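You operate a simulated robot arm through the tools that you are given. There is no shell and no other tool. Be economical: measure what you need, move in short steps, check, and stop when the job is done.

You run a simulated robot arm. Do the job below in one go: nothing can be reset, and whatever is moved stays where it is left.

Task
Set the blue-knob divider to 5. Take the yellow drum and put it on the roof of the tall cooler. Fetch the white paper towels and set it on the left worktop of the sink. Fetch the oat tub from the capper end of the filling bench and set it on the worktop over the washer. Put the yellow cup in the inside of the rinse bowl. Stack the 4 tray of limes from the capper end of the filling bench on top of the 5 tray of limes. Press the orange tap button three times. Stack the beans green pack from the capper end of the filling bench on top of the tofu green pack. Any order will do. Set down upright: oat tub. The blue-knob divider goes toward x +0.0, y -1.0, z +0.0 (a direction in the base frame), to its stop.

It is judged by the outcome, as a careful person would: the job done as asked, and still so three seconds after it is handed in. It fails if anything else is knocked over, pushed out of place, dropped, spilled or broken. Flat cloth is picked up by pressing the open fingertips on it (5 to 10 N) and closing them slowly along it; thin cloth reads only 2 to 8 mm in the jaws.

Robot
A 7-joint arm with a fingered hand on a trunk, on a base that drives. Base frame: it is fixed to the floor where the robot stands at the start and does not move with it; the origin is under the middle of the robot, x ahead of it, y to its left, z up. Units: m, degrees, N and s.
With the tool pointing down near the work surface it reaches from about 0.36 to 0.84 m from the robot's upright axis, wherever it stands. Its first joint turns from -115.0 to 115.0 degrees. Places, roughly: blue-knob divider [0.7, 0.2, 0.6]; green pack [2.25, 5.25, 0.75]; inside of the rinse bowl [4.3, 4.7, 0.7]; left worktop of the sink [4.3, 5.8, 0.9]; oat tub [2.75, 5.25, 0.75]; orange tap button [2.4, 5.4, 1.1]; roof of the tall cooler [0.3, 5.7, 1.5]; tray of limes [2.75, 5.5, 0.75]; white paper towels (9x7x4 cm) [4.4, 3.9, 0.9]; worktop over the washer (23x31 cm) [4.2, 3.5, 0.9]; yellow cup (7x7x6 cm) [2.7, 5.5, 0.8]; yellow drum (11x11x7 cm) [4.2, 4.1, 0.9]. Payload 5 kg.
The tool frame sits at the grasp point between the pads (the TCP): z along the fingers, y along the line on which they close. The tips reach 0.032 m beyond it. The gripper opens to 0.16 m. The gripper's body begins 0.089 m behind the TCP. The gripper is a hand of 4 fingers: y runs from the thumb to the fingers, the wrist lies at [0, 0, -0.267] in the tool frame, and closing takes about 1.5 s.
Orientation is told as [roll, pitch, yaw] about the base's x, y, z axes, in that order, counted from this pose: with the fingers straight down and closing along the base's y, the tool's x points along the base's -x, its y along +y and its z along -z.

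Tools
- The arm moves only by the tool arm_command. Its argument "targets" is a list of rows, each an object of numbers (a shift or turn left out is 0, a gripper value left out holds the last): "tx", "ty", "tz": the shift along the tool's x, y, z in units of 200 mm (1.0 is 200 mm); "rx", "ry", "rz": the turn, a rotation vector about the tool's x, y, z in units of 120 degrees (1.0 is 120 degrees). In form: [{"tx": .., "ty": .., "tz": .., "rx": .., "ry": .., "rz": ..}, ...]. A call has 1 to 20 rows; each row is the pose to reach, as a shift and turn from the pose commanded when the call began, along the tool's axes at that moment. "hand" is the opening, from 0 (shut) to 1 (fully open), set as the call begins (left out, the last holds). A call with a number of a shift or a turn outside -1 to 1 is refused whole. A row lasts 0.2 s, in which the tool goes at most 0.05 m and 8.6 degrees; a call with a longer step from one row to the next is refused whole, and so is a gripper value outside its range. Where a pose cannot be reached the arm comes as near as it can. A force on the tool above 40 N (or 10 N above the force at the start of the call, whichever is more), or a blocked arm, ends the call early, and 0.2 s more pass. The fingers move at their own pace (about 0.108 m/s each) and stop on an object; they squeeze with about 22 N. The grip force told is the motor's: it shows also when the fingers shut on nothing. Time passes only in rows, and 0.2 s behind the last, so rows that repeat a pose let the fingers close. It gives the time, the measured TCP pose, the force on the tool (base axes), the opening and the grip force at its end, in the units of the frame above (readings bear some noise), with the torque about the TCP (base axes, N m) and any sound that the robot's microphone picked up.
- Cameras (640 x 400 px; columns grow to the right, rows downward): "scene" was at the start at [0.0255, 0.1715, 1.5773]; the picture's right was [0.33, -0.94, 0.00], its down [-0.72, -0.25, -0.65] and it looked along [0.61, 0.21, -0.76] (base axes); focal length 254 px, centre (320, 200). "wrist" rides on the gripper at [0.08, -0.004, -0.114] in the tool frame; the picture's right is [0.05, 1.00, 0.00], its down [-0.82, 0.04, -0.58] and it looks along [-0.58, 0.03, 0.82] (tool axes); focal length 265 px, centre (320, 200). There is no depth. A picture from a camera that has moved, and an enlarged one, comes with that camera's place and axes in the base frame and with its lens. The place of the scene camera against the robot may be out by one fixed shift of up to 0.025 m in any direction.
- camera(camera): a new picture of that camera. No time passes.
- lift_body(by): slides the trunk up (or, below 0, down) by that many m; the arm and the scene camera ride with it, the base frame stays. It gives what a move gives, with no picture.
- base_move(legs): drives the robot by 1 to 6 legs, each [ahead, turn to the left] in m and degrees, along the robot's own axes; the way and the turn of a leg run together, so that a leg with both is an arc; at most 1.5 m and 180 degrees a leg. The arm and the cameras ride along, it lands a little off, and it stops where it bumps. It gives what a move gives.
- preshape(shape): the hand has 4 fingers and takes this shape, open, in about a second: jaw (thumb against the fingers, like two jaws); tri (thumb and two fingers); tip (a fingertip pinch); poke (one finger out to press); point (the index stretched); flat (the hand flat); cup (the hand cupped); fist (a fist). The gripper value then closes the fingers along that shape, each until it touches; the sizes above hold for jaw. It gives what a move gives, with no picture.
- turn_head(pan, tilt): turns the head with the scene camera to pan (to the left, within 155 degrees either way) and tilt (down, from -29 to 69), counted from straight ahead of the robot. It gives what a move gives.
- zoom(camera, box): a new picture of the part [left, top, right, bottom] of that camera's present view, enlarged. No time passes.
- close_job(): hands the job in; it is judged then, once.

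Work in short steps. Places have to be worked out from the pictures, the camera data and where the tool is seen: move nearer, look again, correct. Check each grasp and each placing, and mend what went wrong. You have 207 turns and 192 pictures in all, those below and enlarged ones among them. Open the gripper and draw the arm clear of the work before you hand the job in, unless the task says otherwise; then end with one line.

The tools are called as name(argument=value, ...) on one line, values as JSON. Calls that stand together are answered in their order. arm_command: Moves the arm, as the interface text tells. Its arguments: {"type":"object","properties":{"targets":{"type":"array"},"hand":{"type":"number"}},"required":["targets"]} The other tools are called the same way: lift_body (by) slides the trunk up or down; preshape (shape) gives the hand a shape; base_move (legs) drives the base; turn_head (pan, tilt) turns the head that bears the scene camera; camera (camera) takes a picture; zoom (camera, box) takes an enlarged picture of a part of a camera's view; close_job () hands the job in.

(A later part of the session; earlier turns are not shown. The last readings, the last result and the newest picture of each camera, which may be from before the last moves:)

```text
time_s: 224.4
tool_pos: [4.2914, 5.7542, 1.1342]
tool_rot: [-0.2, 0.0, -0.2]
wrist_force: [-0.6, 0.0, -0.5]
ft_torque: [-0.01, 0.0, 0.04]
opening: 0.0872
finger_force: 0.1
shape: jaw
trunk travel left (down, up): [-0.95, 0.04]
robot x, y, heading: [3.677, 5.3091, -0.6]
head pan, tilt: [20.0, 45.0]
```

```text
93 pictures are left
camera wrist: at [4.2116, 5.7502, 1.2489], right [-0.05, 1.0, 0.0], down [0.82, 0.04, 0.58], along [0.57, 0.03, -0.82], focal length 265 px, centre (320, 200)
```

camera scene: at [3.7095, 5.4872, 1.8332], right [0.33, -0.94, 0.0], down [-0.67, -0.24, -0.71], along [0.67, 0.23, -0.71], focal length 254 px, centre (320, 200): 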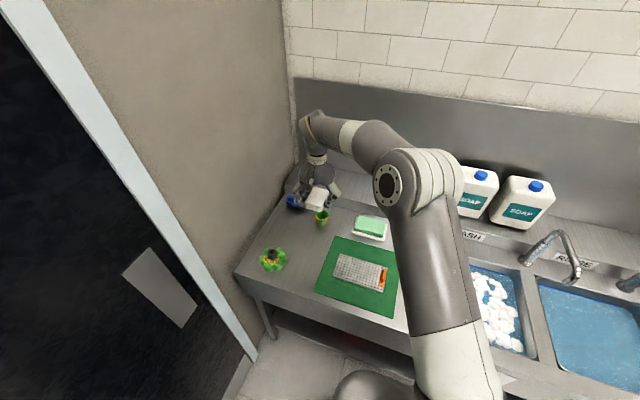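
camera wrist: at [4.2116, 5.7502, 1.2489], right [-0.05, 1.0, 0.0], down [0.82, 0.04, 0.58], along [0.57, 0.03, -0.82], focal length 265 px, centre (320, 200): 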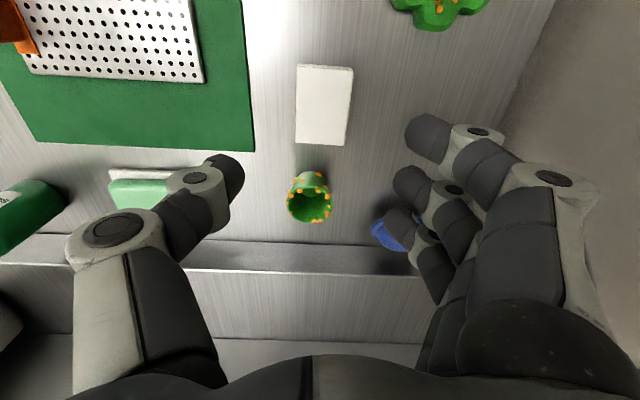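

Towels placed on the left worktop. Next the lime trays: retract the arm, back up and turn 180° to face the bench's right end.

arm_command(targets=[{"tx": 0.15, "ty": -0.1, "tz": -0.1}, {"tx": 0.35, "ty": -0.2, "tz": -0.2}, {"tx": 0.55, "ty": -0.3, "tz": -0.3}, {"tx": 0.75, "ty": -0.4, "tz": -0.35}, {"tx": 0.95, "ty": -0.55, "tz": -0.35}, {"tx": 1.0, "ty": -0.75, "tz": -0.35}, {"tx": 1.0, "ty": -0.98, "tz": -0.35}])

arm_command(targets=[{"ty": -0.23}, {"ty": -0.46}, {"ty": -0.69}, {"ty": -0.9}])

base_move(legs=[[-0.22, 0], [0, 180]])

turn_head(pan=0, tilt=45)

camera(camera="scene")

camera(camera="wrist")

```text
time_s: 226.0
tool_pos: [4.0891, 5.5548, 1.2062]
tool_rot: [-0.1, 0.1, -0.2]
wrist_force: [-0.2, 0.0, 0.0]
ft_torque: [0.05, -0.03, 0.02]
opening: 0.0873
finger_force: 0.2
shape: jaw
trunk travel left (down, up): [-0.95, 0.04]
robot x, y, heading: [3.6772, 5.3089, -0.4]
head pan, tilt: [20.0, 45.0]
```

```text
time_s: 227.0
tool_pos: [4.0891, 5.3785, 1.2053]
tool_rot: [-0.1, 0.1, -0.2]
wrist_force: [0.3, 0.0, -0.8]
ft_torque: [0.01, -0.01, -0.02]
opening: 0.0872
finger_force: 0.0
shape: jaw
trunk travel left (down, up): [-0.95, 0.04]
robot x, y, heading: [3.677, 5.311, -0.5]
head pan, tilt: [20.0, 45.0]
```

```text
time_s: 236.0
tool_pos: [3.042, 5.2387, 1.204]
tool_rot: [-0.1, 0.1, -179.5]
wrist_force: [-0.5, -0.5, -0.2]
ft_torque: [0.01, 0.04, -0.02]
opening: 0.0875
finger_force: 0.1
shape: jaw
trunk travel left (down, up): [-0.95, 0.04]
robot x, y, heading: [3.4549, 5.3157, -179.9]
head pan, tilt: [20.0, 45.0]
```

```text
time_s: 236.9
tool_pos: [3.0432, 5.2382, 1.2061]
tool_rot: [-0.1, 0.0, -179.5]
wrist_force: [-0.2, -0.8, -0.2]
ft_torque: [0.01, -0.04, -0.04]
opening: 0.0874
finger_force: 0.0
shape: jaw
trunk travel left (down, up): [-0.95, 0.04]
robot x, y, heading: [3.4508, 5.3126, -179.8]
head pan, tilt: [0.0, 45.0]
```

```text
92 pictures are left
camera scene: at [3.447, 5.1447, 1.8336], right [0.0, 1.0, 0.0], down [0.71, 0.0, -0.71], along [-0.71, 0.0, -0.71], focal length 254 px, centre (320, 200)
```

scene: 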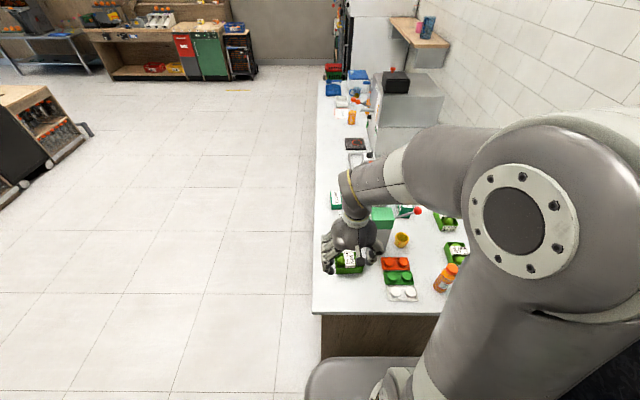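

```text
91 pictures are left
camera wrist: at [3.1233, 5.2437, 1.3194], right [0.06, -1.0, 0.0], down [-0.82, -0.05, 0.58], along [-0.57, -0.03, -0.82], focal length 265 px, centre (320, 200)
```

wrist: 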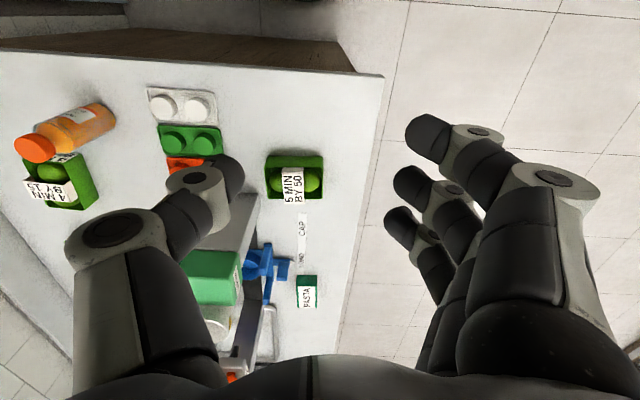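

Tray 4 is at (2.795, 5.784), tray 5 at (2.837, 5.282). Nudge 3 cm nearer and move the hand above tray 4.

base_move(legs=[[0.03, 0]])

arm_command(targets=[{"ty": -0.2}, {"ty": -0.4}, {"ty": -0.6, "tx": -0.05}, {"ty": -0.8, "tx": -0.1}, {"ty": -1.0, "tx": -0.15}], hand=0.9)

arm_command(targets=[{"ty": -0.2, "tx": -0.07}, {"ty": -0.4, "tx": -0.14}, {"ty": -0.6, "tx": -0.21}, {"ty": -0.8, "tx": -0.28}, {"ty": -1.0, "tx": -0.35}])

arm_command(targets=[{"ty": -0.2, "tx": -0.15}, {"ty": -0.4, "tx": -0.3}, {"ty": -0.6, "tx": -0.45}])

camera(camera="wrist")

```text
time_s: 237.7
tool_pos: [3.0107, 5.2398, 1.204]
tool_rot: [-0.1, 0.1, -179.6]
wrist_force: [-0.7, -0.3, -0.5]
ft_torque: [0.0, -0.07, 0.0]
opening: 0.0875
finger_force: 0.0
shape: jaw
trunk travel left (down, up): [-0.95, 0.04]
robot x, y, heading: [3.4286, 5.3113, -180.0]
head pan, tilt: [0.0, 45.0]
```

```text
time_s: 238.9
tool_pos: [2.9829, 5.4426, 1.2054]
tool_rot: [-0.2, 0.1, -179.5]
wrist_force: [0.1, 0.6, 0.3]
ft_torque: [-0.04, -0.02, -0.02]
opening: 0.1437
finger_force: 0.0
shape: jaw
trunk travel left (down, up): [-0.95, 0.04]
robot x, y, heading: [3.4251, 5.3112, -179.7]
head pan, tilt: [0.0, 45.0]
```

```text
time_s: 240.1
tool_pos: [2.9085, 5.6407, 1.2042]
tool_rot: [-0.2, 0.2, -179.4]
wrist_force: [0.0, 0.6, 0.8]
ft_torque: [-0.04, -0.04, -0.01]
opening: 0.1439
finger_force: 0.1
shape: jaw
trunk travel left (down, up): [-0.95, 0.04]
robot x, y, heading: [3.4303, 5.3113, -179.8]
head pan, tilt: [0.0, 45.0]
```

```text
time_s: 240.9
tool_pos: [2.8141, 5.7616, 1.2033]
tool_rot: [0.1, 0.3, -179.6]
wrist_force: [-0.2, 1.1, 0.0]
ft_torque: [-0.09, -0.06, 0.0]
opening: 0.144
finger_force: 0.1
shape: jaw
trunk travel left (down, up): [-0.95, 0.04]
robot x, y, heading: [3.4243, 5.3126, -180.1]
head pan, tilt: [0.0, 45.0]
```

```text
90 pictures are left
camera wrist: at [2.8951, 5.7664, 1.3171], right [0.06, -1.0, 0.0], down [-0.82, -0.05, 0.57], along [-0.57, -0.04, -0.82], focal length 265 px, centre (320, 200)
```

wrist: 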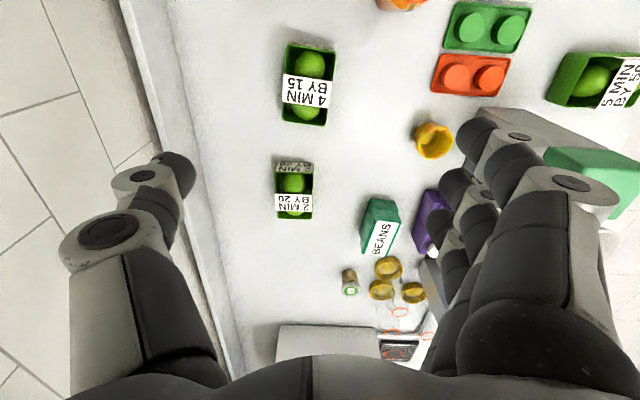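

Tray 4 at (2.801, 5.778), 8.7 cm wide. Centre and descend to 1.0, then look.

arm_command(targets=[{"tx": -0.06, "ty": -0.08}, {"tx": -0.06, "ty": -0.08, "tz": 0.25}, {"tx": -0.06, "ty": -0.08, "tz": 0.5}, {"tx": -0.06, "ty": -0.08, "tz": 0.75}, {"tx": -0.06, "ty": -0.08, "tz": 1.0}])

camera(camera="wrist")

```text
time_s: 242.1
tool_pos: [2.8036, 5.7739, 1.0056]
tool_rot: [-0.2, 0.0, -179.5]
wrist_force: [0.0, 0.4, 0.0]
ft_torque: [-0.07, -0.07, -0.02]
opening: 0.1438
finger_force: 0.0
shape: jaw
trunk travel left (down, up): [-0.95, 0.04]
robot x, y, heading: [3.4265, 5.3117, -180.1]
head pan, tilt: [0.0, 45.0]
```

```text
89 pictures are left
camera wrist: at [2.8835, 5.7779, 1.1194], right [0.06, -1.0, 0.0], down [-0.82, -0.05, 0.58], along [-0.57, -0.03, -0.82], focal length 265 px, centre (320, 200)
```

wrist: 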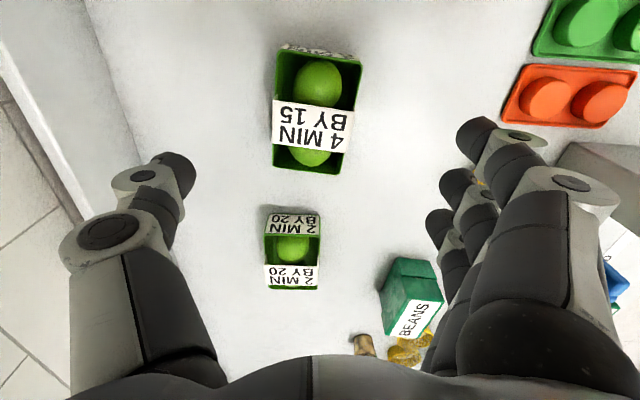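

Good alignment. Descend to grasp height and close.

arm_command(targets=[{"tx": -0.04, "ty": -0.03, "tz": 0.2}, {"tx": -0.04, "ty": -0.03, "tz": 0.4}, {"tx": -0.04, "ty": -0.03, "tz": 0.6}, {"tx": -0.04, "ty": -0.03, "tz": 0.72}, {"tx": -0.04, "ty": -0.03, "tz": 0.79}])

arm_command(targets=[{}, {}, {}, {}, {}, {}], hand=0)

camera(camera="wrist")

```text
time_s: 243.3
tool_pos: [2.7984, 5.7799, 0.8481]
tool_rot: [0.0, 0.1, -179.5]
wrist_force: [-0.7, 0.1, 0.2]
ft_torque: [-0.03, -0.01, -0.01]
opening: 0.1439
finger_force: 0.0
shape: jaw
trunk travel left (down, up): [-0.95, 0.04]
robot x, y, heading: [3.4278, 5.3105, -179.8]
head pan, tilt: [0.0, 45.0]
```

```text
time_s: 244.7
tool_pos: [2.7999, 5.7792, 0.8491]
tool_rot: [-0.1, 0.1, -179.5]
wrist_force: [0.5, 0.5, 0.0]
ft_torque: [-0.04, -0.03, 0.0]
opening: 0.0746
finger_force: 22.2
shape: jaw
trunk travel left (down, up): [-0.95, 0.04]
robot x, y, heading: [3.4251, 5.3135, -179.7]
head pan, tilt: [0.0, 45.0]
```

```text
88 pictures are left
camera wrist: at [2.8797, 5.784, 0.963], right [0.06, -1.0, 0.0], down [-0.82, -0.05, 0.58], along [-0.57, -0.03, -0.82], focal length 265 px, centre (320, 200)
```

wrist: 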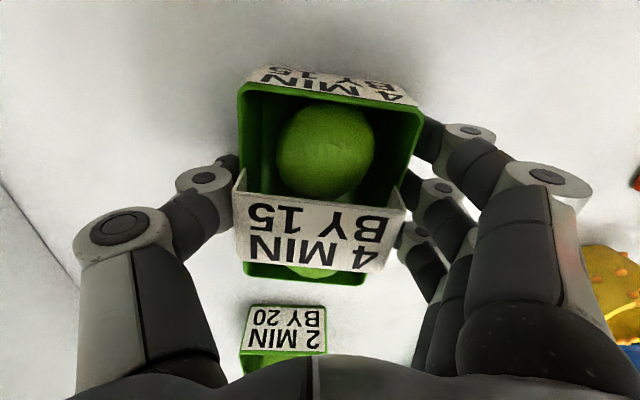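

Gripped at the sides (7.5 cm). Lift straight up.

arm_command(targets=[{"tz": -0.1}, {"tz": -0.3}, {"tz": -0.5}, {"tz": -0.75}, {"tz": -1.0}])

arm_command(targets=[{"tz": -0.25}, {"tz": -0.5}, {"tz": -0.75}])

camera(camera="wrist")

```text
time_s: 245.9
tool_pos: [2.8002, 5.7787, 1.0505]
tool_rot: [-0.1, 0.1, -179.4]
wrist_force: [0.7, -0.1, -2.0]
ft_torque: [0.0, 0.02, 0.0]
opening: 0.0747
finger_force: 22.3
shape: jaw
trunk travel left (down, up): [-0.95, 0.04]
robot x, y, heading: [3.4272, 5.3125, -180.0]
head pan, tilt: [0.0, 45.0]
```

```text
time_s: 246.7
tool_pos: [2.7982, 5.7774, 1.2009]
tool_rot: [-0.2, 0.1, -179.6]
wrist_force: [0.7, -1.1, -1.8]
ft_torque: [0.06, 0.02, -0.01]
opening: 0.0745
finger_force: 21.8
shape: jaw
trunk travel left (down, up): [-0.95, 0.04]
robot x, y, heading: [3.4274, 5.312, -179.9]
head pan, tilt: [0.0, 45.0]
```

```text
87 pictures are left
camera wrist: at [2.8796, 5.783, 1.3147], right [0.06, -1.0, 0.0], down [-0.82, -0.05, 0.58], along [-0.58, -0.03, -0.82], focal length 265 px, centre (320, 200)
```

wrist: 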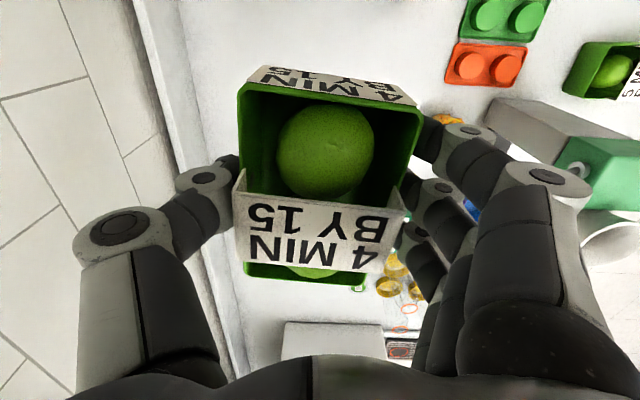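

Now carry it around via x≈2.95 toward tray 5 while turning the hand 90° so the long sides match.

arm_command(targets=[{"tx": 0.2}, {"tx": 0.4}, {"tx": 0.6, "ty": 0.1, "rz": 0.06}, {"tx": 0.7, "ty": 0.25, "rz": 0.12}, {"tx": 0.75, "ty": 0.4, "rz": 0.18}, {"tx": 0.75, "ty": 0.55, "rz": 0.24}, {"tx": 0.75, "ty": 0.7, "rz": 0.3}, {"tx": 0.75, "ty": 0.85, "rz": 0.36}, {"tx": 0.75, "ty": 1.0, "rz": 0.43}, {"tx": 0.75, "ty": 1.0, "rz": 0.5}, {"tx": 0.75, "ty": 1.0, "rz": 0.57}, {"tx": 0.75, "ty": 1.0, "rz": 0.64}, {"tx": 0.75, "ty": 1.0, "rz": 0.71}, {"tx": 0.75, "ty": 1.0, "rz": 0.75}])

camera(camera="wrist")

```text
time_s: 249.7
tool_pos: [2.9488, 5.5814, 1.1971]
tool_rot: [-0.1, -0.1, 90.4]
wrist_force: [-0.1, -0.2, -2.3]
ft_torque: [-0.06, -0.01, -0.01]
opening: 0.0745
finger_force: 22.4
shape: jaw
trunk travel left (down, up): [-0.95, 0.04]
robot x, y, heading: [3.426, 5.3123, -180.0]
head pan, tilt: [0.0, 45.0]
```

```text
86 pictures are left
camera wrist: at [2.9555, 5.5007, 1.3114], right [-1.0, -0.06, 0.0], down [-0.05, 0.81, 0.58], along [-0.03, 0.58, -0.82], focal length 265 px, centre (320, 200)
```

wrist: 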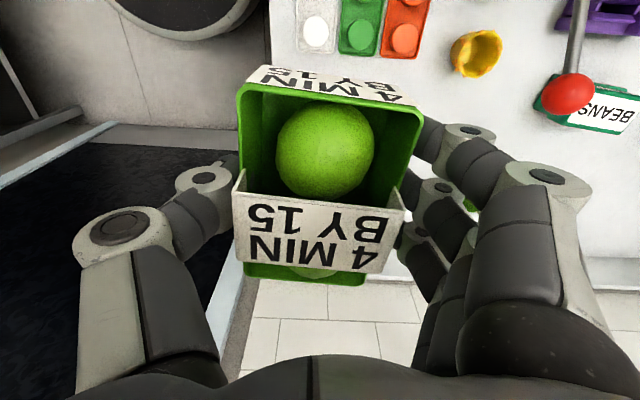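

Turned. Continue to above tray 5.

arm_command(targets=[{"tx": 0.2, "ty": 0.05}, {"tx": 0.4, "ty": 0.1}, {"tx": 0.6, "ty": 0.15}, {"tx": 0.8, "ty": 0.2}, {"tx": 1.0, "ty": 0.25}])

arm_command(targets=[{"tx": 0.2, "ty": 0.12}, {"tx": 0.4, "ty": 0.24}, {"tx": 0.5, "ty": 0.31}, {"tx": 0.5, "ty": 0.31}])

camera(camera="wrist")

camera(camera="scene")

```text
time_s: 250.9
tool_pos: [2.901, 5.3796, 1.1976]
tool_rot: [-0.1, -0.2, 90.6]
wrist_force: [-0.4, -0.2, -1.5]
ft_torque: [0.01, -0.04, -0.04]
opening: 0.0746
finger_force: 21.8
shape: jaw
trunk travel left (down, up): [-0.95, 0.04]
robot x, y, heading: [3.4253, 5.3073, -179.8]
head pan, tilt: [0.0, 45.0]
```

```text
time_s: 251.9
tool_pos: [2.8424, 5.2793, 1.1988]
tool_rot: [-0.1, -0.1, 90.5]
wrist_force: [0.1, -0.1, -1.2]
ft_torque: [0.0, 0.03, 0.0]
opening: 0.0747
finger_force: 22.6
shape: jaw
trunk travel left (down, up): [-0.95, 0.04]
robot x, y, heading: [3.4227, 5.3125, -179.9]
head pan, tilt: [0.0, 45.0]
```

```text
85 pictures are left
camera wrist: at [2.8458, 5.1999, 1.3119], right [-1.0, -0.06, 0.0], down [-0.05, 0.81, 0.58], along [-0.03, 0.58, -0.82], focal length 265 px, centre (320, 200)
```

wrist: 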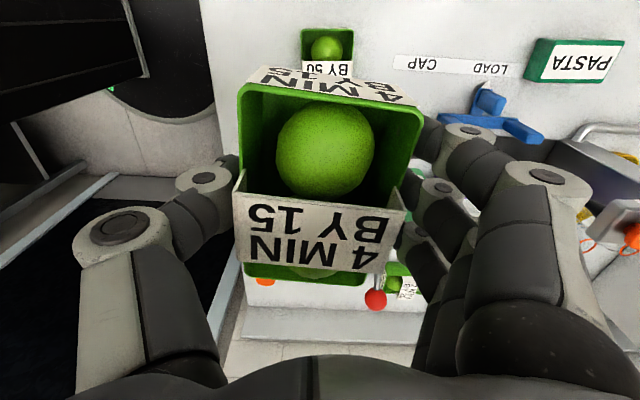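

```text
84 pictures are left
camera scene: at [3.4175, 5.1456, 1.8337], right [0.0, 1.0, 0.0], down [0.71, 0.0, -0.71], along [-0.71, 0.0, -0.71], focal length 254 px, centre (320, 200)
```

scene: 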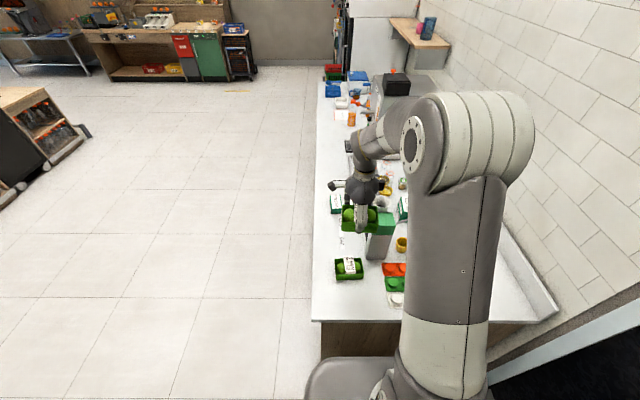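

Tray 5's centre reads (2.835, 5.286). Align and descend to 1.0.

arm_command(targets=[{"ty": 0.03, "tz": 0.2}, {"ty": 0.03, "tz": 0.4}, {"ty": 0.03, "tz": 0.6}, {"ty": 0.03, "tz": 0.8}, {"ty": 0.03, "tz": 1.0}])

camera(camera="wrist")

zoom(camera="scene", box=[300, 190, 440, 310])

```text
time_s: 253.1
tool_pos: [2.8332, 5.2802, 0.9977]
tool_rot: [-0.1, -0.2, 90.5]
wrist_force: [-0.5, -0.6, -1.8]
ft_torque: [-0.04, -0.04, 0.03]
opening: 0.0745
finger_force: 21.9
shape: jaw
trunk travel left (down, up): [-0.95, 0.04]
robot x, y, heading: [3.4245, 5.3136, -179.7]
head pan, tilt: [0.0, 45.0]
```

```text
83 pictures are left
camera wrist: at [2.838, 5.2003, 1.11], right [-1.0, -0.06, 0.0], down [-0.05, 0.81, 0.58], along [-0.03, 0.58, -0.82], focal length 265 px, centre (320, 200)
```

wrist: 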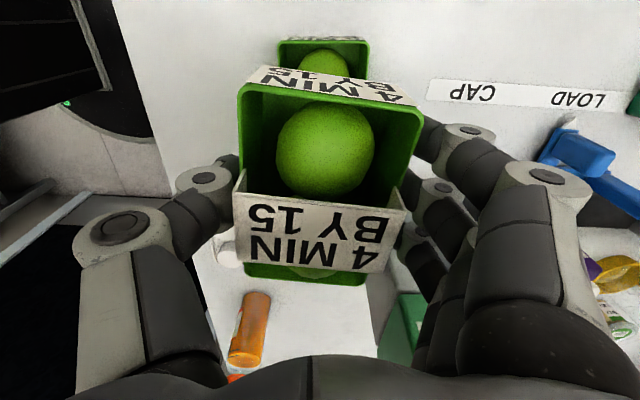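

```text
3.33 times, centred on (370, 250) of scene
camera zoom: at [3.4151, 5.1447, 1.8337], right [0.0, 1.0, 0.0], down [0.71, 0.0, -0.71], along [-0.71, 0.0, -0.71], focal length 848 px, centre (153, 33)
```

zoom: 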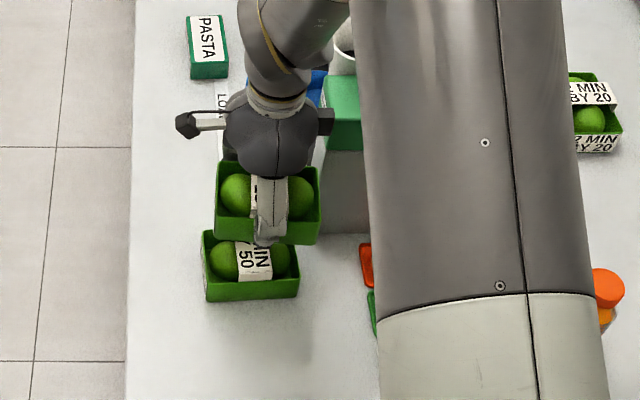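

Tray 4 sits about 9 mm too far +y relative to tray 5; correct that and lower slowly.

arm_command(targets=[{"tx": 0.045}, {"tx": 0.045, "tz": 0.15}, {"tx": 0.045, "tz": 0.25}, {"tx": 0.045, "tz": 0.3}, {"tx": 0.045, "tz": 0.34}])

camera(camera="wrist")

zoom(camera="scene", box=[300, 190, 440, 310])

```text
time_s: 254.3
tool_pos: [2.8338, 5.2717, 0.9287]
tool_rot: [-0.2, -0.2, 90.5]
wrist_force: [0.2, -0.8, -2.2]
ft_torque: [-0.02, -0.04, -0.01]
opening: 0.0745
finger_force: 21.8
shape: jaw
trunk travel left (down, up): [-0.95, 0.04]
robot x, y, heading: [3.4305, 5.3147, -180.0]
head pan, tilt: [0.0, 45.0]
```

```text
81 pictures are left
camera wrist: at [2.8394, 5.1912, 1.041], right [-1.0, -0.06, 0.0], down [-0.05, 0.81, 0.58], along [-0.03, 0.58, -0.81], focal length 265 px, centre (320, 200)
```

wrist: 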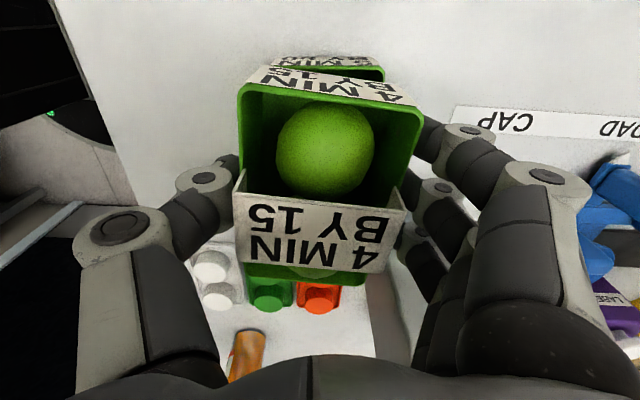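

```text
3.33 times, centred on (370, 250) of scene
camera zoom: at [3.4166, 5.1446, 1.8336], right [0.0, 1.0, 0.0], down [0.71, 0.0, -0.71], along [-0.71, 0.0, -0.71], focal length 848 px, centre (153, 33)
```

zoom: 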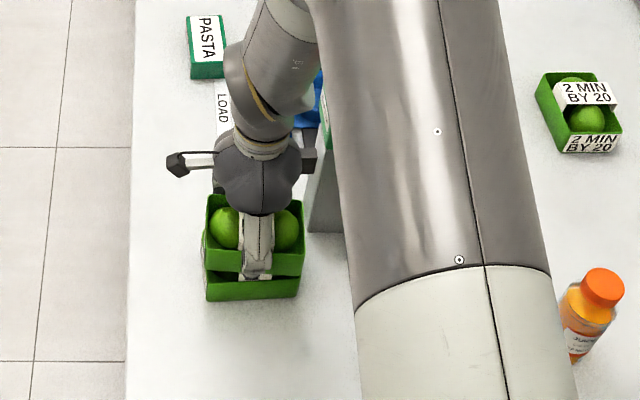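

Aligned. Continue down in small steps to contact.

arm_command(targets=[{"tz": 0.02}, {"tz": 0.04}, {"tz": 0.055}, {"tz": 0.07}])

```text
time_s: 255.3
tool_pos: [2.8343, 5.2706, 0.918]
tool_rot: [0.3, -0.1, 90.4]
wrist_force: [0.3, -0.7, 25.7]
ft_torque: [0.01, -0.08, 0.02]
opening: 0.0741
finger_force: 21.9
shape: jaw
trunk travel left (down, up): [-0.95, 0.04]
robot x, y, heading: [3.4212, 5.3113, -180.0]
head pan, tilt: [0.0, 45.0]
```

Contact. Ease up 4 mm and check before release.

arm_command(targets=[{"tz": -0.025}, {"tz": -0.025}])

zoom(camera="scene", box=[330, 220, 410, 300])

camera(camera="wrist")

```text
time_s: 255.9
tool_pos: [2.8357, 5.271, 0.9186]
tool_rot: [-0.3, -0.1, 90.5]
wrist_force: [0.1, 0.1, -1.5]
ft_torque: [-0.04, 0.01, 0.05]
opening: 0.0743
finger_force: 22.3
shape: jaw
trunk travel left (down, up): [-0.95, 0.04]
robot x, y, heading: [3.4271, 5.3117, -180.1]
head pan, tilt: [0.0, 45.0]
```

```text
5.00 times, centred on (370, 260) of scene
camera zoom: at [3.4168, 5.1447, 1.8334], right [0.0, 1.0, 0.0], down [0.71, 0.0, -0.71], along [-0.71, 0.0, -0.71], focal length 1272 px, centre (70, -100)
```

zoom: 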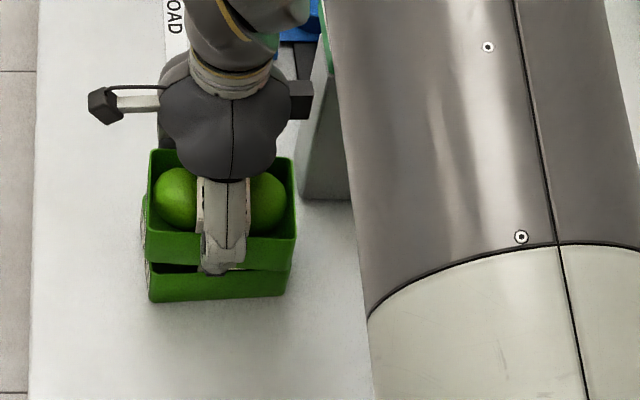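

```text
78 pictures are left
camera wrist: at [2.8409, 5.1906, 1.0323], right [-1.0, -0.06, -0.01], down [-0.05, 0.81, 0.58], along [-0.03, 0.58, -0.82], focal length 265 px, centre (320, 200)
```

wrist: 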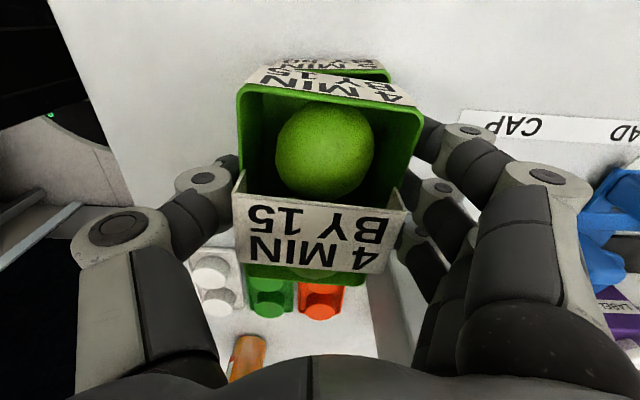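

It rests squarely on tray 5's band. Release and rise.

arm_command(targets=[{"tz": 0.008}, {"tz": 0.008}, {"tz": 0.008}, {"tz": 0.008}], hand=0.75)

arm_command(targets=[{"tz": -0.1}, {"tz": -0.25}, {"tz": -0.45}, {"tz": -0.65}, {"tz": -0.85}, {"tz": -1.0}])

camera(camera="wrist")

zoom(camera="scene", box=[310, 200, 430, 310])

```text
time_s: 256.9
tool_pos: [2.8342, 5.2704, 0.9181]
tool_rot: [0.0, -0.2, 90.5]
wrist_force: [-0.4, 0.5, 0.0]
ft_torque: [0.03, -0.05, 0.0]
opening: 0.1197
finger_force: 0.1
shape: jaw
trunk travel left (down, up): [-0.95, 0.04]
robot x, y, heading: [3.4243, 5.31, -180.0]
head pan, tilt: [0.0, 45.0]
```

```text
time_s: 258.3
tool_pos: [2.8346, 5.2717, 1.1187]
tool_rot: [-0.1, -0.2, 90.5]
wrist_force: [0.4, 0.0, 0.7]
ft_torque: [-0.01, 0.01, 0.0]
opening: 0.12
finger_force: 0.1
shape: jaw
trunk travel left (down, up): [-0.95, 0.04]
robot x, y, heading: [3.4239, 5.3133, -180.0]
head pan, tilt: [0.0, 45.0]
```

```text
77 pictures are left
camera wrist: at [2.8404, 5.1906, 1.2324], right [-1.0, -0.06, 0.0], down [-0.05, 0.81, 0.58], along [-0.03, 0.58, -0.81], focal length 265 px, centre (320, 200)
```

wrist: 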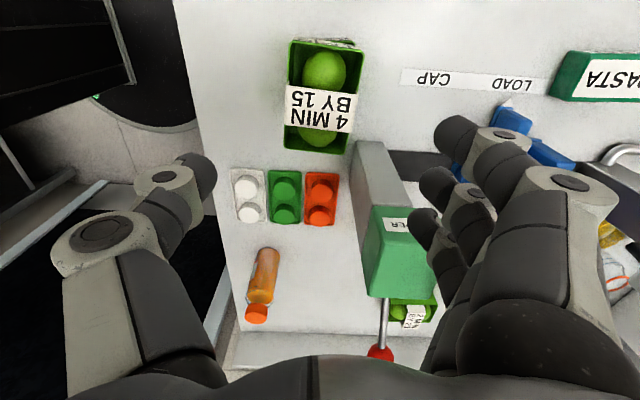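

```text
3.64 times, centred on (370, 255) of scene
camera zoom: at [3.4177, 5.1447, 1.8336], right [0.0, 1.0, 0.0], down [0.71, 0.0, -0.71], along [-0.71, 0.0, -0.71], focal length 925 px, centre (138, 0)
```

zoom: 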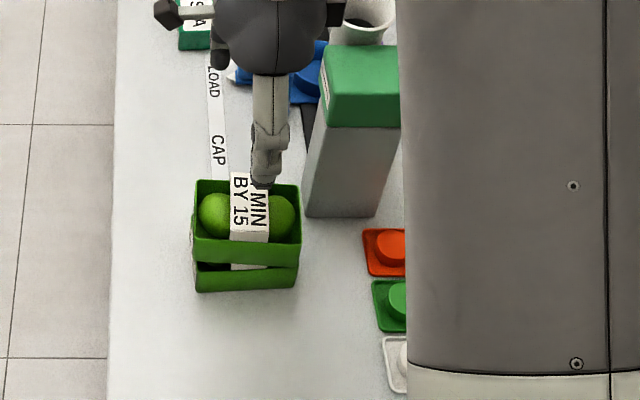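

Tray 4 sits on tray 5. Next the yellow cup at (2.714, 5.53): the capper lever's ball hangs above it at z≈1.07, so I'll grasp it with the tool tilted 45° from the right. First move clear and turn back to yaw 180.

arm_command(targets=[{"ty": -0.2, "tz": -0.1, "rz": -0.05}, {"ty": -0.4, "tz": -0.2, "rz": -0.11}, {"ty": -0.58, "tx": -0.1, "tz": -0.3, "rz": -0.18}, {"ty": -0.58, "tx": -0.25, "tz": -0.4, "rz": -0.25}, {"ty": -0.58, "tx": -0.4, "tz": -0.4, "rz": -0.32}, {"ty": -0.58, "tx": -0.55, "tz": -0.4, "rz": -0.39}, {"ty": -0.58, "tx": -0.7, "tz": -0.4, "rz": -0.46}, {"ty": -0.58, "tx": -0.85, "tz": -0.4, "rz": -0.53}, {"ty": -0.58, "tx": -0.98, "tz": -0.4, "rz": -0.6}, {"ty": -0.58, "tx": -0.98, "tz": -0.4, "rz": -0.67}, {"ty": -0.58, "tx": -0.98, "tz": -0.4, "rz": -0.745}])

arm_command(targets=[{"ry": -0.065}, {"ry": -0.13}, {"ry": -0.195}, {"ry": -0.26}, {"ry": -0.32}, {"ry": -0.375}, {"ry": -0.375}])

camera(camera="wrist")

camera(camera="scene")

```text
refused: row 11 steps farther than a row can; nothing moved
```

```text
time_s: 259.9
tool_pos: [2.8346, 5.2713, 1.1181]
tool_rot: [-0.1, -45.3, 90.6]
wrist_force: [0.3, 0.6, -0.4]
ft_torque: [-0.03, -0.02, 0.01]
opening: 0.1198
finger_force: 0.1
shape: jaw
trunk travel left (down, up): [-0.95, 0.04]
robot x, y, heading: [3.4217, 5.312, -179.8]
head pan, tilt: [0.0, 45.0]
```

```text
75 pictures are left
camera wrist: at [2.8405, 5.1344, 1.1416], right [-1.0, -0.04, -0.04], down [-0.04, 0.16, 0.99], along [-0.04, 0.99, -0.17], focal length 265 px, centre (320, 200)
```

wrist: 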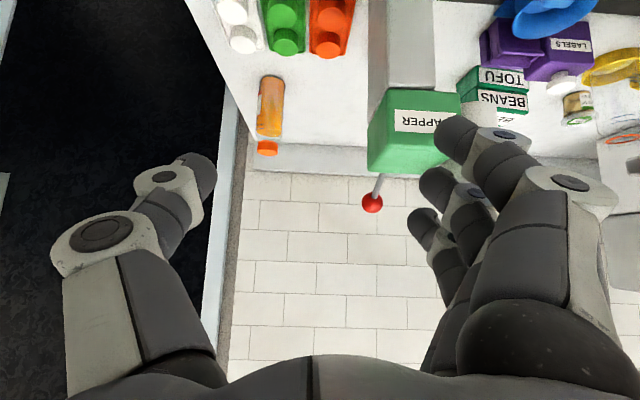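

```text
74 pictures are left
camera scene: at [3.4172, 5.1455, 1.8337], right [0.0, 1.0, 0.0], down [0.71, 0.0, -0.71], along [-0.71, 0.0, -0.71], focal length 254 px, centre (320, 200)
```

scene: 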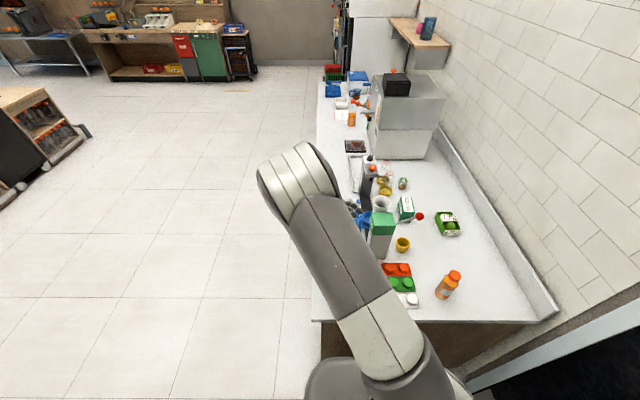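

The first call was refused (last step 9°), so only the tilt ran, harmlessly. Undo it, then redo the turn with smaller steps.

arm_command(targets=[{"ry": 0.065}, {"ry": 0.13}, {"ry": 0.195}, {"ry": 0.26}, {"ry": 0.32}, {"ry": 0.375}])

arm_command(targets=[{"ty": -0.2, "tz": -0.1, "rz": -0.05}, {"ty": -0.4, "tz": -0.2, "rz": -0.11}, {"ty": -0.58, "tx": -0.1, "tz": -0.3, "rz": -0.18}, {"ty": -0.58, "tx": -0.25, "tz": -0.4, "rz": -0.25}, {"ty": -0.58, "tx": -0.4, "tz": -0.4, "rz": -0.32}, {"ty": -0.58, "tx": -0.55, "tz": -0.4, "rz": -0.39}, {"ty": -0.58, "tx": -0.7, "tz": -0.4, "rz": -0.46}, {"ty": -0.58, "tx": -0.85, "tz": -0.4, "rz": -0.53}, {"ty": -0.58, "tx": -0.98, "tz": -0.4, "rz": -0.6}, {"ty": -0.58, "tx": -0.98, "tz": -0.4, "rz": -0.67}, {"ty": -0.58, "tx": -0.98, "tz": -0.4, "rz": -0.735}])

arm_command(targets=[{"ry": -0.065}, {"ry": -0.13}, {"ry": -0.195}, {"ry": -0.26}, {"ry": -0.32}, {"ry": -0.375}, {"ry": -0.375}])

camera(camera="wrist")

camera(camera="scene")

```text
time_s: 261.3
tool_pos: [2.8364, 5.2721, 1.1198]
tool_rot: [0.0, 0.0, 90.5]
wrist_force: [-0.3, 0.4, 0.1]
ft_torque: [-0.02, 0.02, 0.0]
opening: 0.1198
finger_force: 0.0
shape: jaw
trunk travel left (down, up): [-0.95, 0.04]
robot x, y, heading: [3.4275, 5.3121, -180.2]
head pan, tilt: [0.0, 45.0]
```

```text
time_s: 263.7
tool_pos: [2.9489, 5.4687, 1.1991]
tool_rot: [-0.1, 0.0, 178.8]
wrist_force: [-0.5, 0.3, 0.1]
ft_torque: [0.02, 0.01, -0.01]
opening: 0.1195
finger_force: 0.0
shape: jaw
trunk travel left (down, up): [-0.95, 0.04]
robot x, y, heading: [3.4246, 5.3137, -180.0]
head pan, tilt: [0.0, 45.0]
```

```text
time_s: 265.5
tool_pos: [2.938, 5.3999, 1.1674]
tool_rot: [1.2, -35.4, -172.7]
wrist_force: [0.4, -0.6, -0.2]
ft_torque: [0.05, 0.0, -0.05]
opening: 0.12
finger_force: 0.1
shape: jaw
out of reach, approached as far as the arm can: row 5, 6, 7
trunk travel left (down, up): [-0.95, 0.04]
robot x, y, heading: [3.4251, 5.3166, -179.9]
head pan, tilt: [0.0, 45.0]
stopped in row 7: the arm was blocked; the commanded pose is now the measured one
```

```text
73 pictures are left
camera wrist: at [3.0677, 5.4229, 1.2139], right [0.18, -0.98, -0.01], down [-0.32, -0.07, 0.94], along [-0.93, -0.17, -0.33], focal length 265 px, centre (320, 200)
```

wrist: 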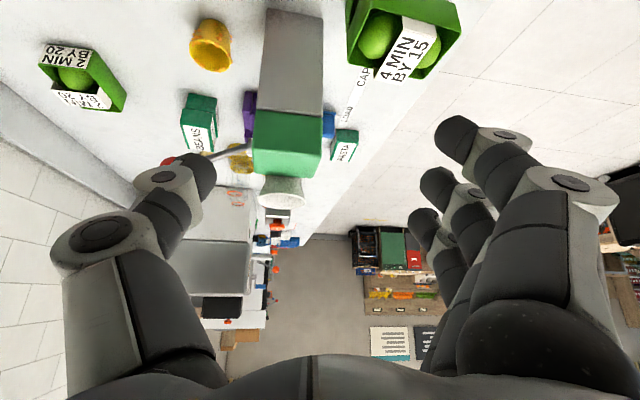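

```text
72 pictures are left
camera scene: at [3.4184, 5.1417, 1.8334], right [0.0, 1.0, 0.0], down [0.71, 0.0, -0.71], along [-0.71, 0.0, -0.71], focal length 254 px, centre (320, 200)
```

scene: 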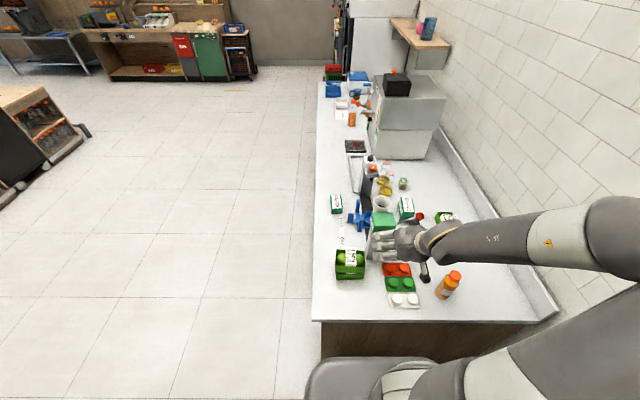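

Too close to the body for the tilt. Back off 0.17 m and set the 45° tilt again.

base_move(legs=[[-0.17, 0]])

arm_command(targets=[{"ry": -0.03, "tz": 0.05, "rz": 0.02}, {"ry": -0.08, "tz": 0.1, "rz": 0.04}, {"ry": -0.08, "tz": 0.15, "rz": 0.06}, {"ry": -0.08, "tz": 0.2, "rz": 0.06}, {"ry": -0.08, "tz": 0.3, "rz": 0.06}, {"ry": -0.08, "tz": 0.4, "rz": 0.06}])

camera(camera="wrist")

```text
time_s: 267.0
tool_pos: [3.1102, 5.4018, 1.168]
tool_rot: [1.3, -35.4, -172.7]
wrist_force: [0.2, 0.0, 0.5]
ft_torque: [0.04, 0.01, 0.0]
opening: 0.1198
finger_force: 0.0
shape: jaw
trunk travel left (down, up): [-0.95, 0.04]
robot x, y, heading: [3.5984, 5.313, -180.1]
head pan, tilt: [0.0, 45.0]
```

```text
time_s: 268.4
tool_pos: [3.0618, 5.3948, 1.1015]
tool_rot: [8.0, -44.4, 177.0]
wrist_force: [-0.7, 0.2, -0.8]
ft_torque: [-0.02, -0.04, -0.02]
opening: 0.1201
finger_force: 0.2
shape: jaw
out of reach, approached as far as the arm can: row 1, 2, 3, 4
trunk travel left (down, up): [-0.95, 0.04]
robot x, y, heading: [3.5964, 5.313, -180.1]
head pan, tilt: [0.0, 45.0]
```

```text
71 pictures are left
camera wrist: at [3.1983, 5.4081, 1.1255], right [0.08, -0.99, 0.06], down [-0.18, 0.05, 0.98], along [-0.98, -0.09, -0.17], focal length 265 px, centre (320, 200)
```

wrist: 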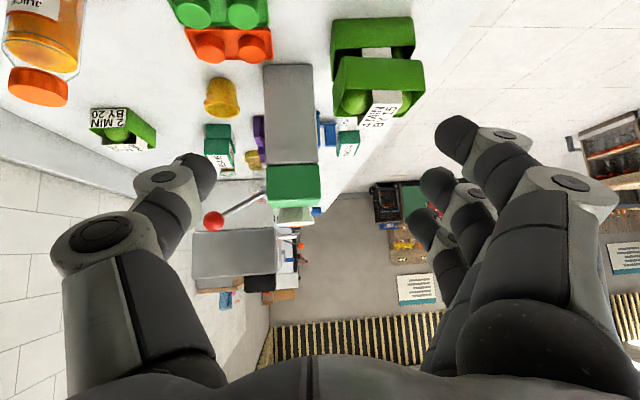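

Now the tilt is near 45° with 8° of roll. Remove the roll; cup reads (2.722, 5.538), lever ball (2.75, 5.545, 1.076).

arm_command(targets=[{"rx": 0.035}, {"rx": 0.067}, {"rx": 0.067}], hand=0.68)

```text
time_s: 269.2
tool_pos: [3.0618, 5.3957, 1.1024]
tool_rot: [0.0, -44.3, 176.9]
wrist_force: [0.6, 0.0, -0.4]
ft_torque: [0.03, -0.02, 0.02]
opening: 0.1092
finger_force: 0.1
shape: jaw
trunk travel left (down, up): [-0.95, 0.04]
robot x, y, heading: [3.5951, 5.3125, -179.8]
head pan, tilt: [0.0, 45.0]
```

Go to the pre-grasp point (2.84, 5.53, 0.985), high first, then along the finger direction.

arm_command(targets=[{"tx": -0.15, "ty": -0.1}, {"tx": -0.3, "ty": -0.2}, {"tx": -0.413, "ty": -0.35, "tz": 0.05}, {"tx": -0.413, "ty": -0.5, "tz": 0.15}, {"tx": -0.413, "ty": -0.62, "tz": 0.3}])

arm_command(targets=[{"tz": 0.2}, {"tz": 0.4}, {"tz": 0.6}, {"tz": 0.8}, {"tz": 0.9}])

camera(camera="wrist")

zoom(camera="scene", box=[340, 180, 500, 310])

```text
time_s: 270.4
tool_pos: [2.9673, 5.5237, 1.117]
tool_rot: [0.0, -44.3, 176.9]
wrist_force: [-0.8, -0.9, -0.5]
ft_torque: [-0.02, -0.01, 0.0]
opening: 0.109
finger_force: 0.0
shape: jaw
trunk travel left (down, up): [-0.95, 0.04]
robot x, y, heading: [3.5965, 5.3124, -180.1]
head pan, tilt: [0.0, 45.0]
```

```text
time_s: 271.6
tool_pos: [2.8411, 5.5325, 0.9883]
tool_rot: [-0.1, -44.4, 177.0]
wrist_force: [0.0, 0.3, 0.0]
ft_torque: [-0.05, 0.04, 0.0]
opening: 0.109
finger_force: 0.1
shape: jaw
trunk travel left (down, up): [-0.95, 0.04]
robot x, y, heading: [3.5969, 5.3108, -180.1]
head pan, tilt: [0.0, 45.0]
```

```text
70 pictures are left
camera wrist: at [2.9795, 5.529, 1.0127], right [-0.02, -1.0, -0.04], down [-0.18, -0.03, 0.98], along [-0.98, 0.02, -0.18], focal length 265 px, centre (320, 200)
```

wrist: 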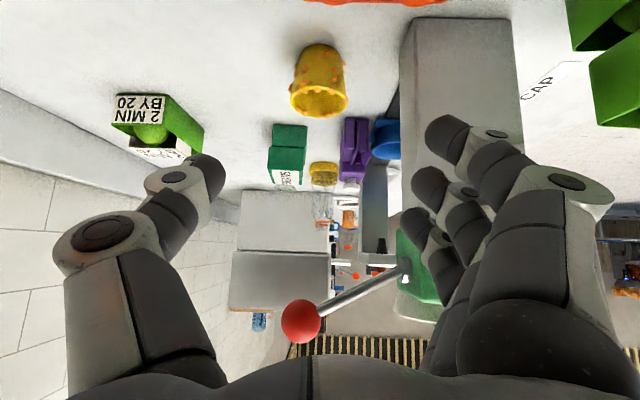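

```text
3.08 times, centred on (420, 245) of scene
camera zoom: at [3.5876, 5.1451, 1.8337], right [0.0, 1.0, 0.0], down [0.71, 0.0, -0.71], along [-0.71, 0.0, -0.71], focal length 782 px, centre (12, 62)
```

zoom: 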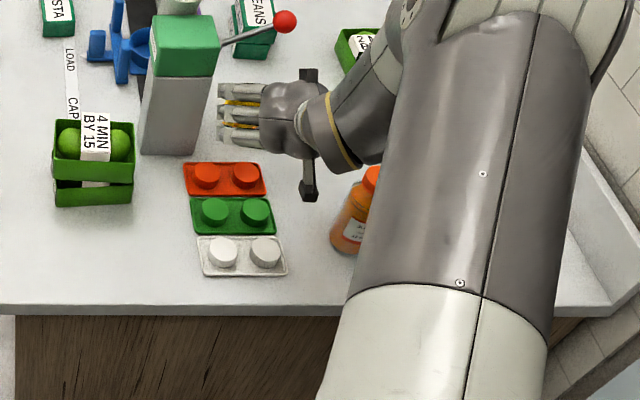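

The capper column stands close on the finger side, so I'll yaw 12° (coming slightly from the wall side), narrow the jaw to 9 cm and offset 1 cm toward +y.

arm_command(targets=[{"ty": -0.1, "rx": -0.035, "rz": -0.036}, {"ty": -0.217, "rx": -0.07, "rz": -0.072}, {"ty": -0.217, "rx": -0.07, "rz": -0.072}], hand=0.57)

camera(camera="wrist")

```text
time_s: 272.4
tool_pos: [2.8453, 5.5727, 0.9893]
tool_rot: [-0.1, -44.4, -171.0]
wrist_force: [0.0, 0.6, 0.2]
ft_torque: [0.02, -0.02, 0.01]
opening: 0.0918
finger_force: 0.1
shape: jaw
trunk travel left (down, up): [-0.95, 0.04]
robot x, y, heading: [3.5935, 5.3144, -180.1]
head pan, tilt: [0.0, 45.0]
```

```text
68 pictures are left
camera wrist: at [2.98, 5.5991, 1.0142], right [0.19, -0.98, -0.04], down [-0.17, -0.07, 0.98], along [-0.97, -0.18, -0.18], focal length 265 px, centre (320, 200)
```

wrist: 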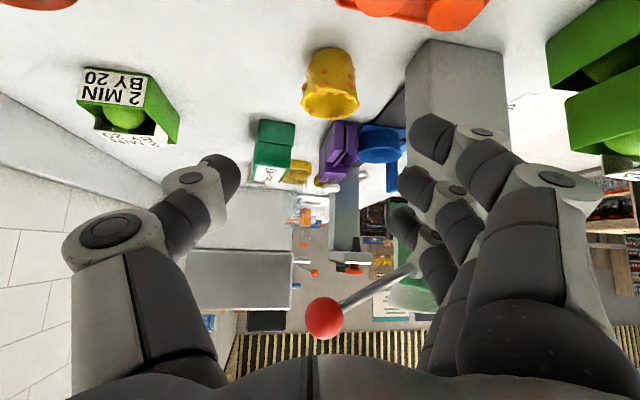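

To clear the column safely I'll yaw further (35° in all) and come down steeply between bottle and lever. First move to above-right of the cup while turning.

arm_command(targets=[{"rx": -0.04, "rz": -0.04, "tx": -0.08, "ty": -0.03, "tz": 0.0}, {"rx": -0.08, "rz": -0.08, "tx": -0.15, "ty": -0.06, "tz": 0.04}, {"rx": -0.12, "rz": -0.12, "tx": -0.22, "ty": -0.1, "tz": 0.12}, {"rx": -0.152, "rz": -0.155, "tx": -0.273, "ty": -0.131, "tz": 0.205}, {"rx": -0.152, "rz": -0.155, "tx": -0.273, "ty": -0.131, "tz": 0.205}])

camera(camera="wrist")

zoom(camera="scene", box=[340, 180, 500, 310])

```text
time_s: 273.6
tool_pos: [2.7743, 5.5875, 0.9973]
tool_rot: [-0.1, -44.4, -144.8]
wrist_force: [0.1, 0.0, -0.2]
ft_torque: [0.0, 0.02, -0.02]
opening: 0.092
finger_force: 0.1
shape: jaw
trunk travel left (down, up): [-0.95, 0.04]
robot x, y, heading: [3.5988, 5.3123, -180.1]
head pan, tilt: [0.0, 45.0]
```

```text
67 pictures are left
camera wrist: at [2.8841, 5.6708, 1.0225], right [0.6, -0.8, -0.04], down [-0.12, -0.14, 0.98], along [-0.79, -0.59, -0.18], focal length 265 px, centre (320, 200)
```

wrist: 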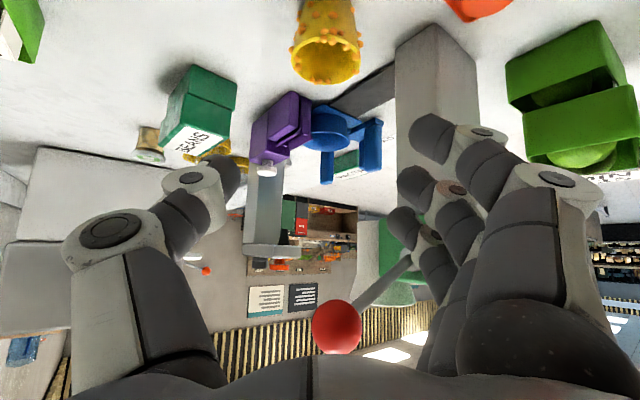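

```text
3.08 times, centred on (420, 245) of scene
camera zoom: at [3.5889, 5.145, 1.8337], right [0.0, 1.0, 0.0], down [0.71, 0.0, -0.71], along [-0.71, 0.0, -0.71], focal length 782 px, centre (12, 62)
```

zoom: 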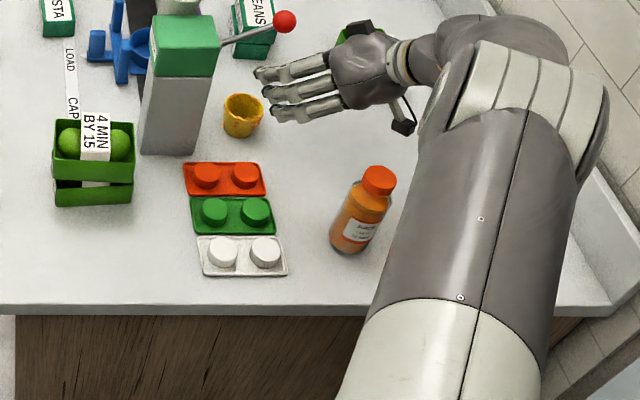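

Clear view: cup rim centre (2.722, 5.548, 0.855); the column is farther than feared. Move 60% of the way down and look.

arm_command(targets=[{"tx": 0.045, "tz": 0.14}, {"tx": 0.09, "tz": 0.28}, {"tx": 0.135, "ty": 0.006, "tz": 0.42}])

camera(camera="wrist")

zoom(camera="scene", box=[360, 180, 480, 280])

```text
time_s: 274.4
tool_pos: [2.7397, 5.5657, 0.9207]
tool_rot: [-0.1, -44.4, -144.9]
wrist_force: [-0.4, 0.1, 0.3]
ft_torque: [0.02, -0.06, -0.02]
opening: 0.092
finger_force: 0.0
shape: jaw
trunk travel left (down, up): [-0.95, 0.04]
robot x, y, heading: [3.5982, 5.3117, -180.3]
head pan, tilt: [0.0, 45.0]
```

```text
65 pictures are left
camera wrist: at [2.8515, 5.6477, 0.9452], right [0.6, -0.8, -0.04], down [-0.12, -0.14, 0.98], along [-0.79, -0.59, -0.18], focal length 265 px, centre (320, 200)
```

wrist: 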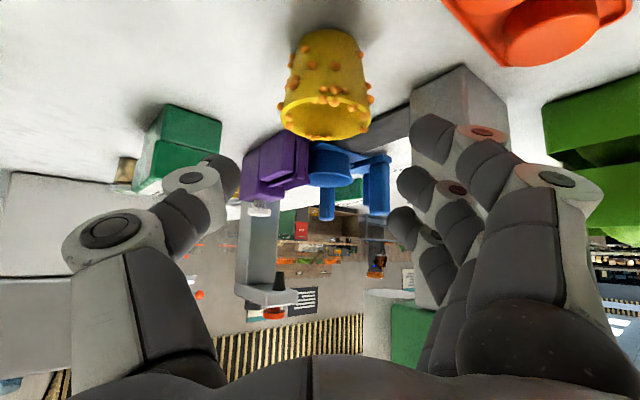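

```text
4.00 times, centred on (420, 230) of scene
camera zoom: at [3.587, 5.1451, 1.8337], right [0.0, 1.0, 0.0], down [0.71, 0.0, -0.71], along [-0.71, 0.0, -0.71], focal length 1017 px, centre (-80, 80)
```

zoom: 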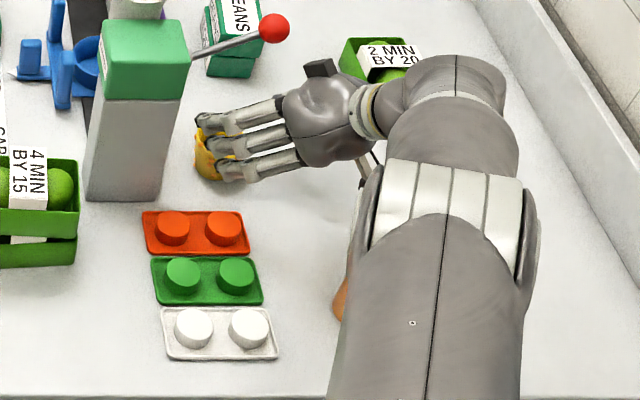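

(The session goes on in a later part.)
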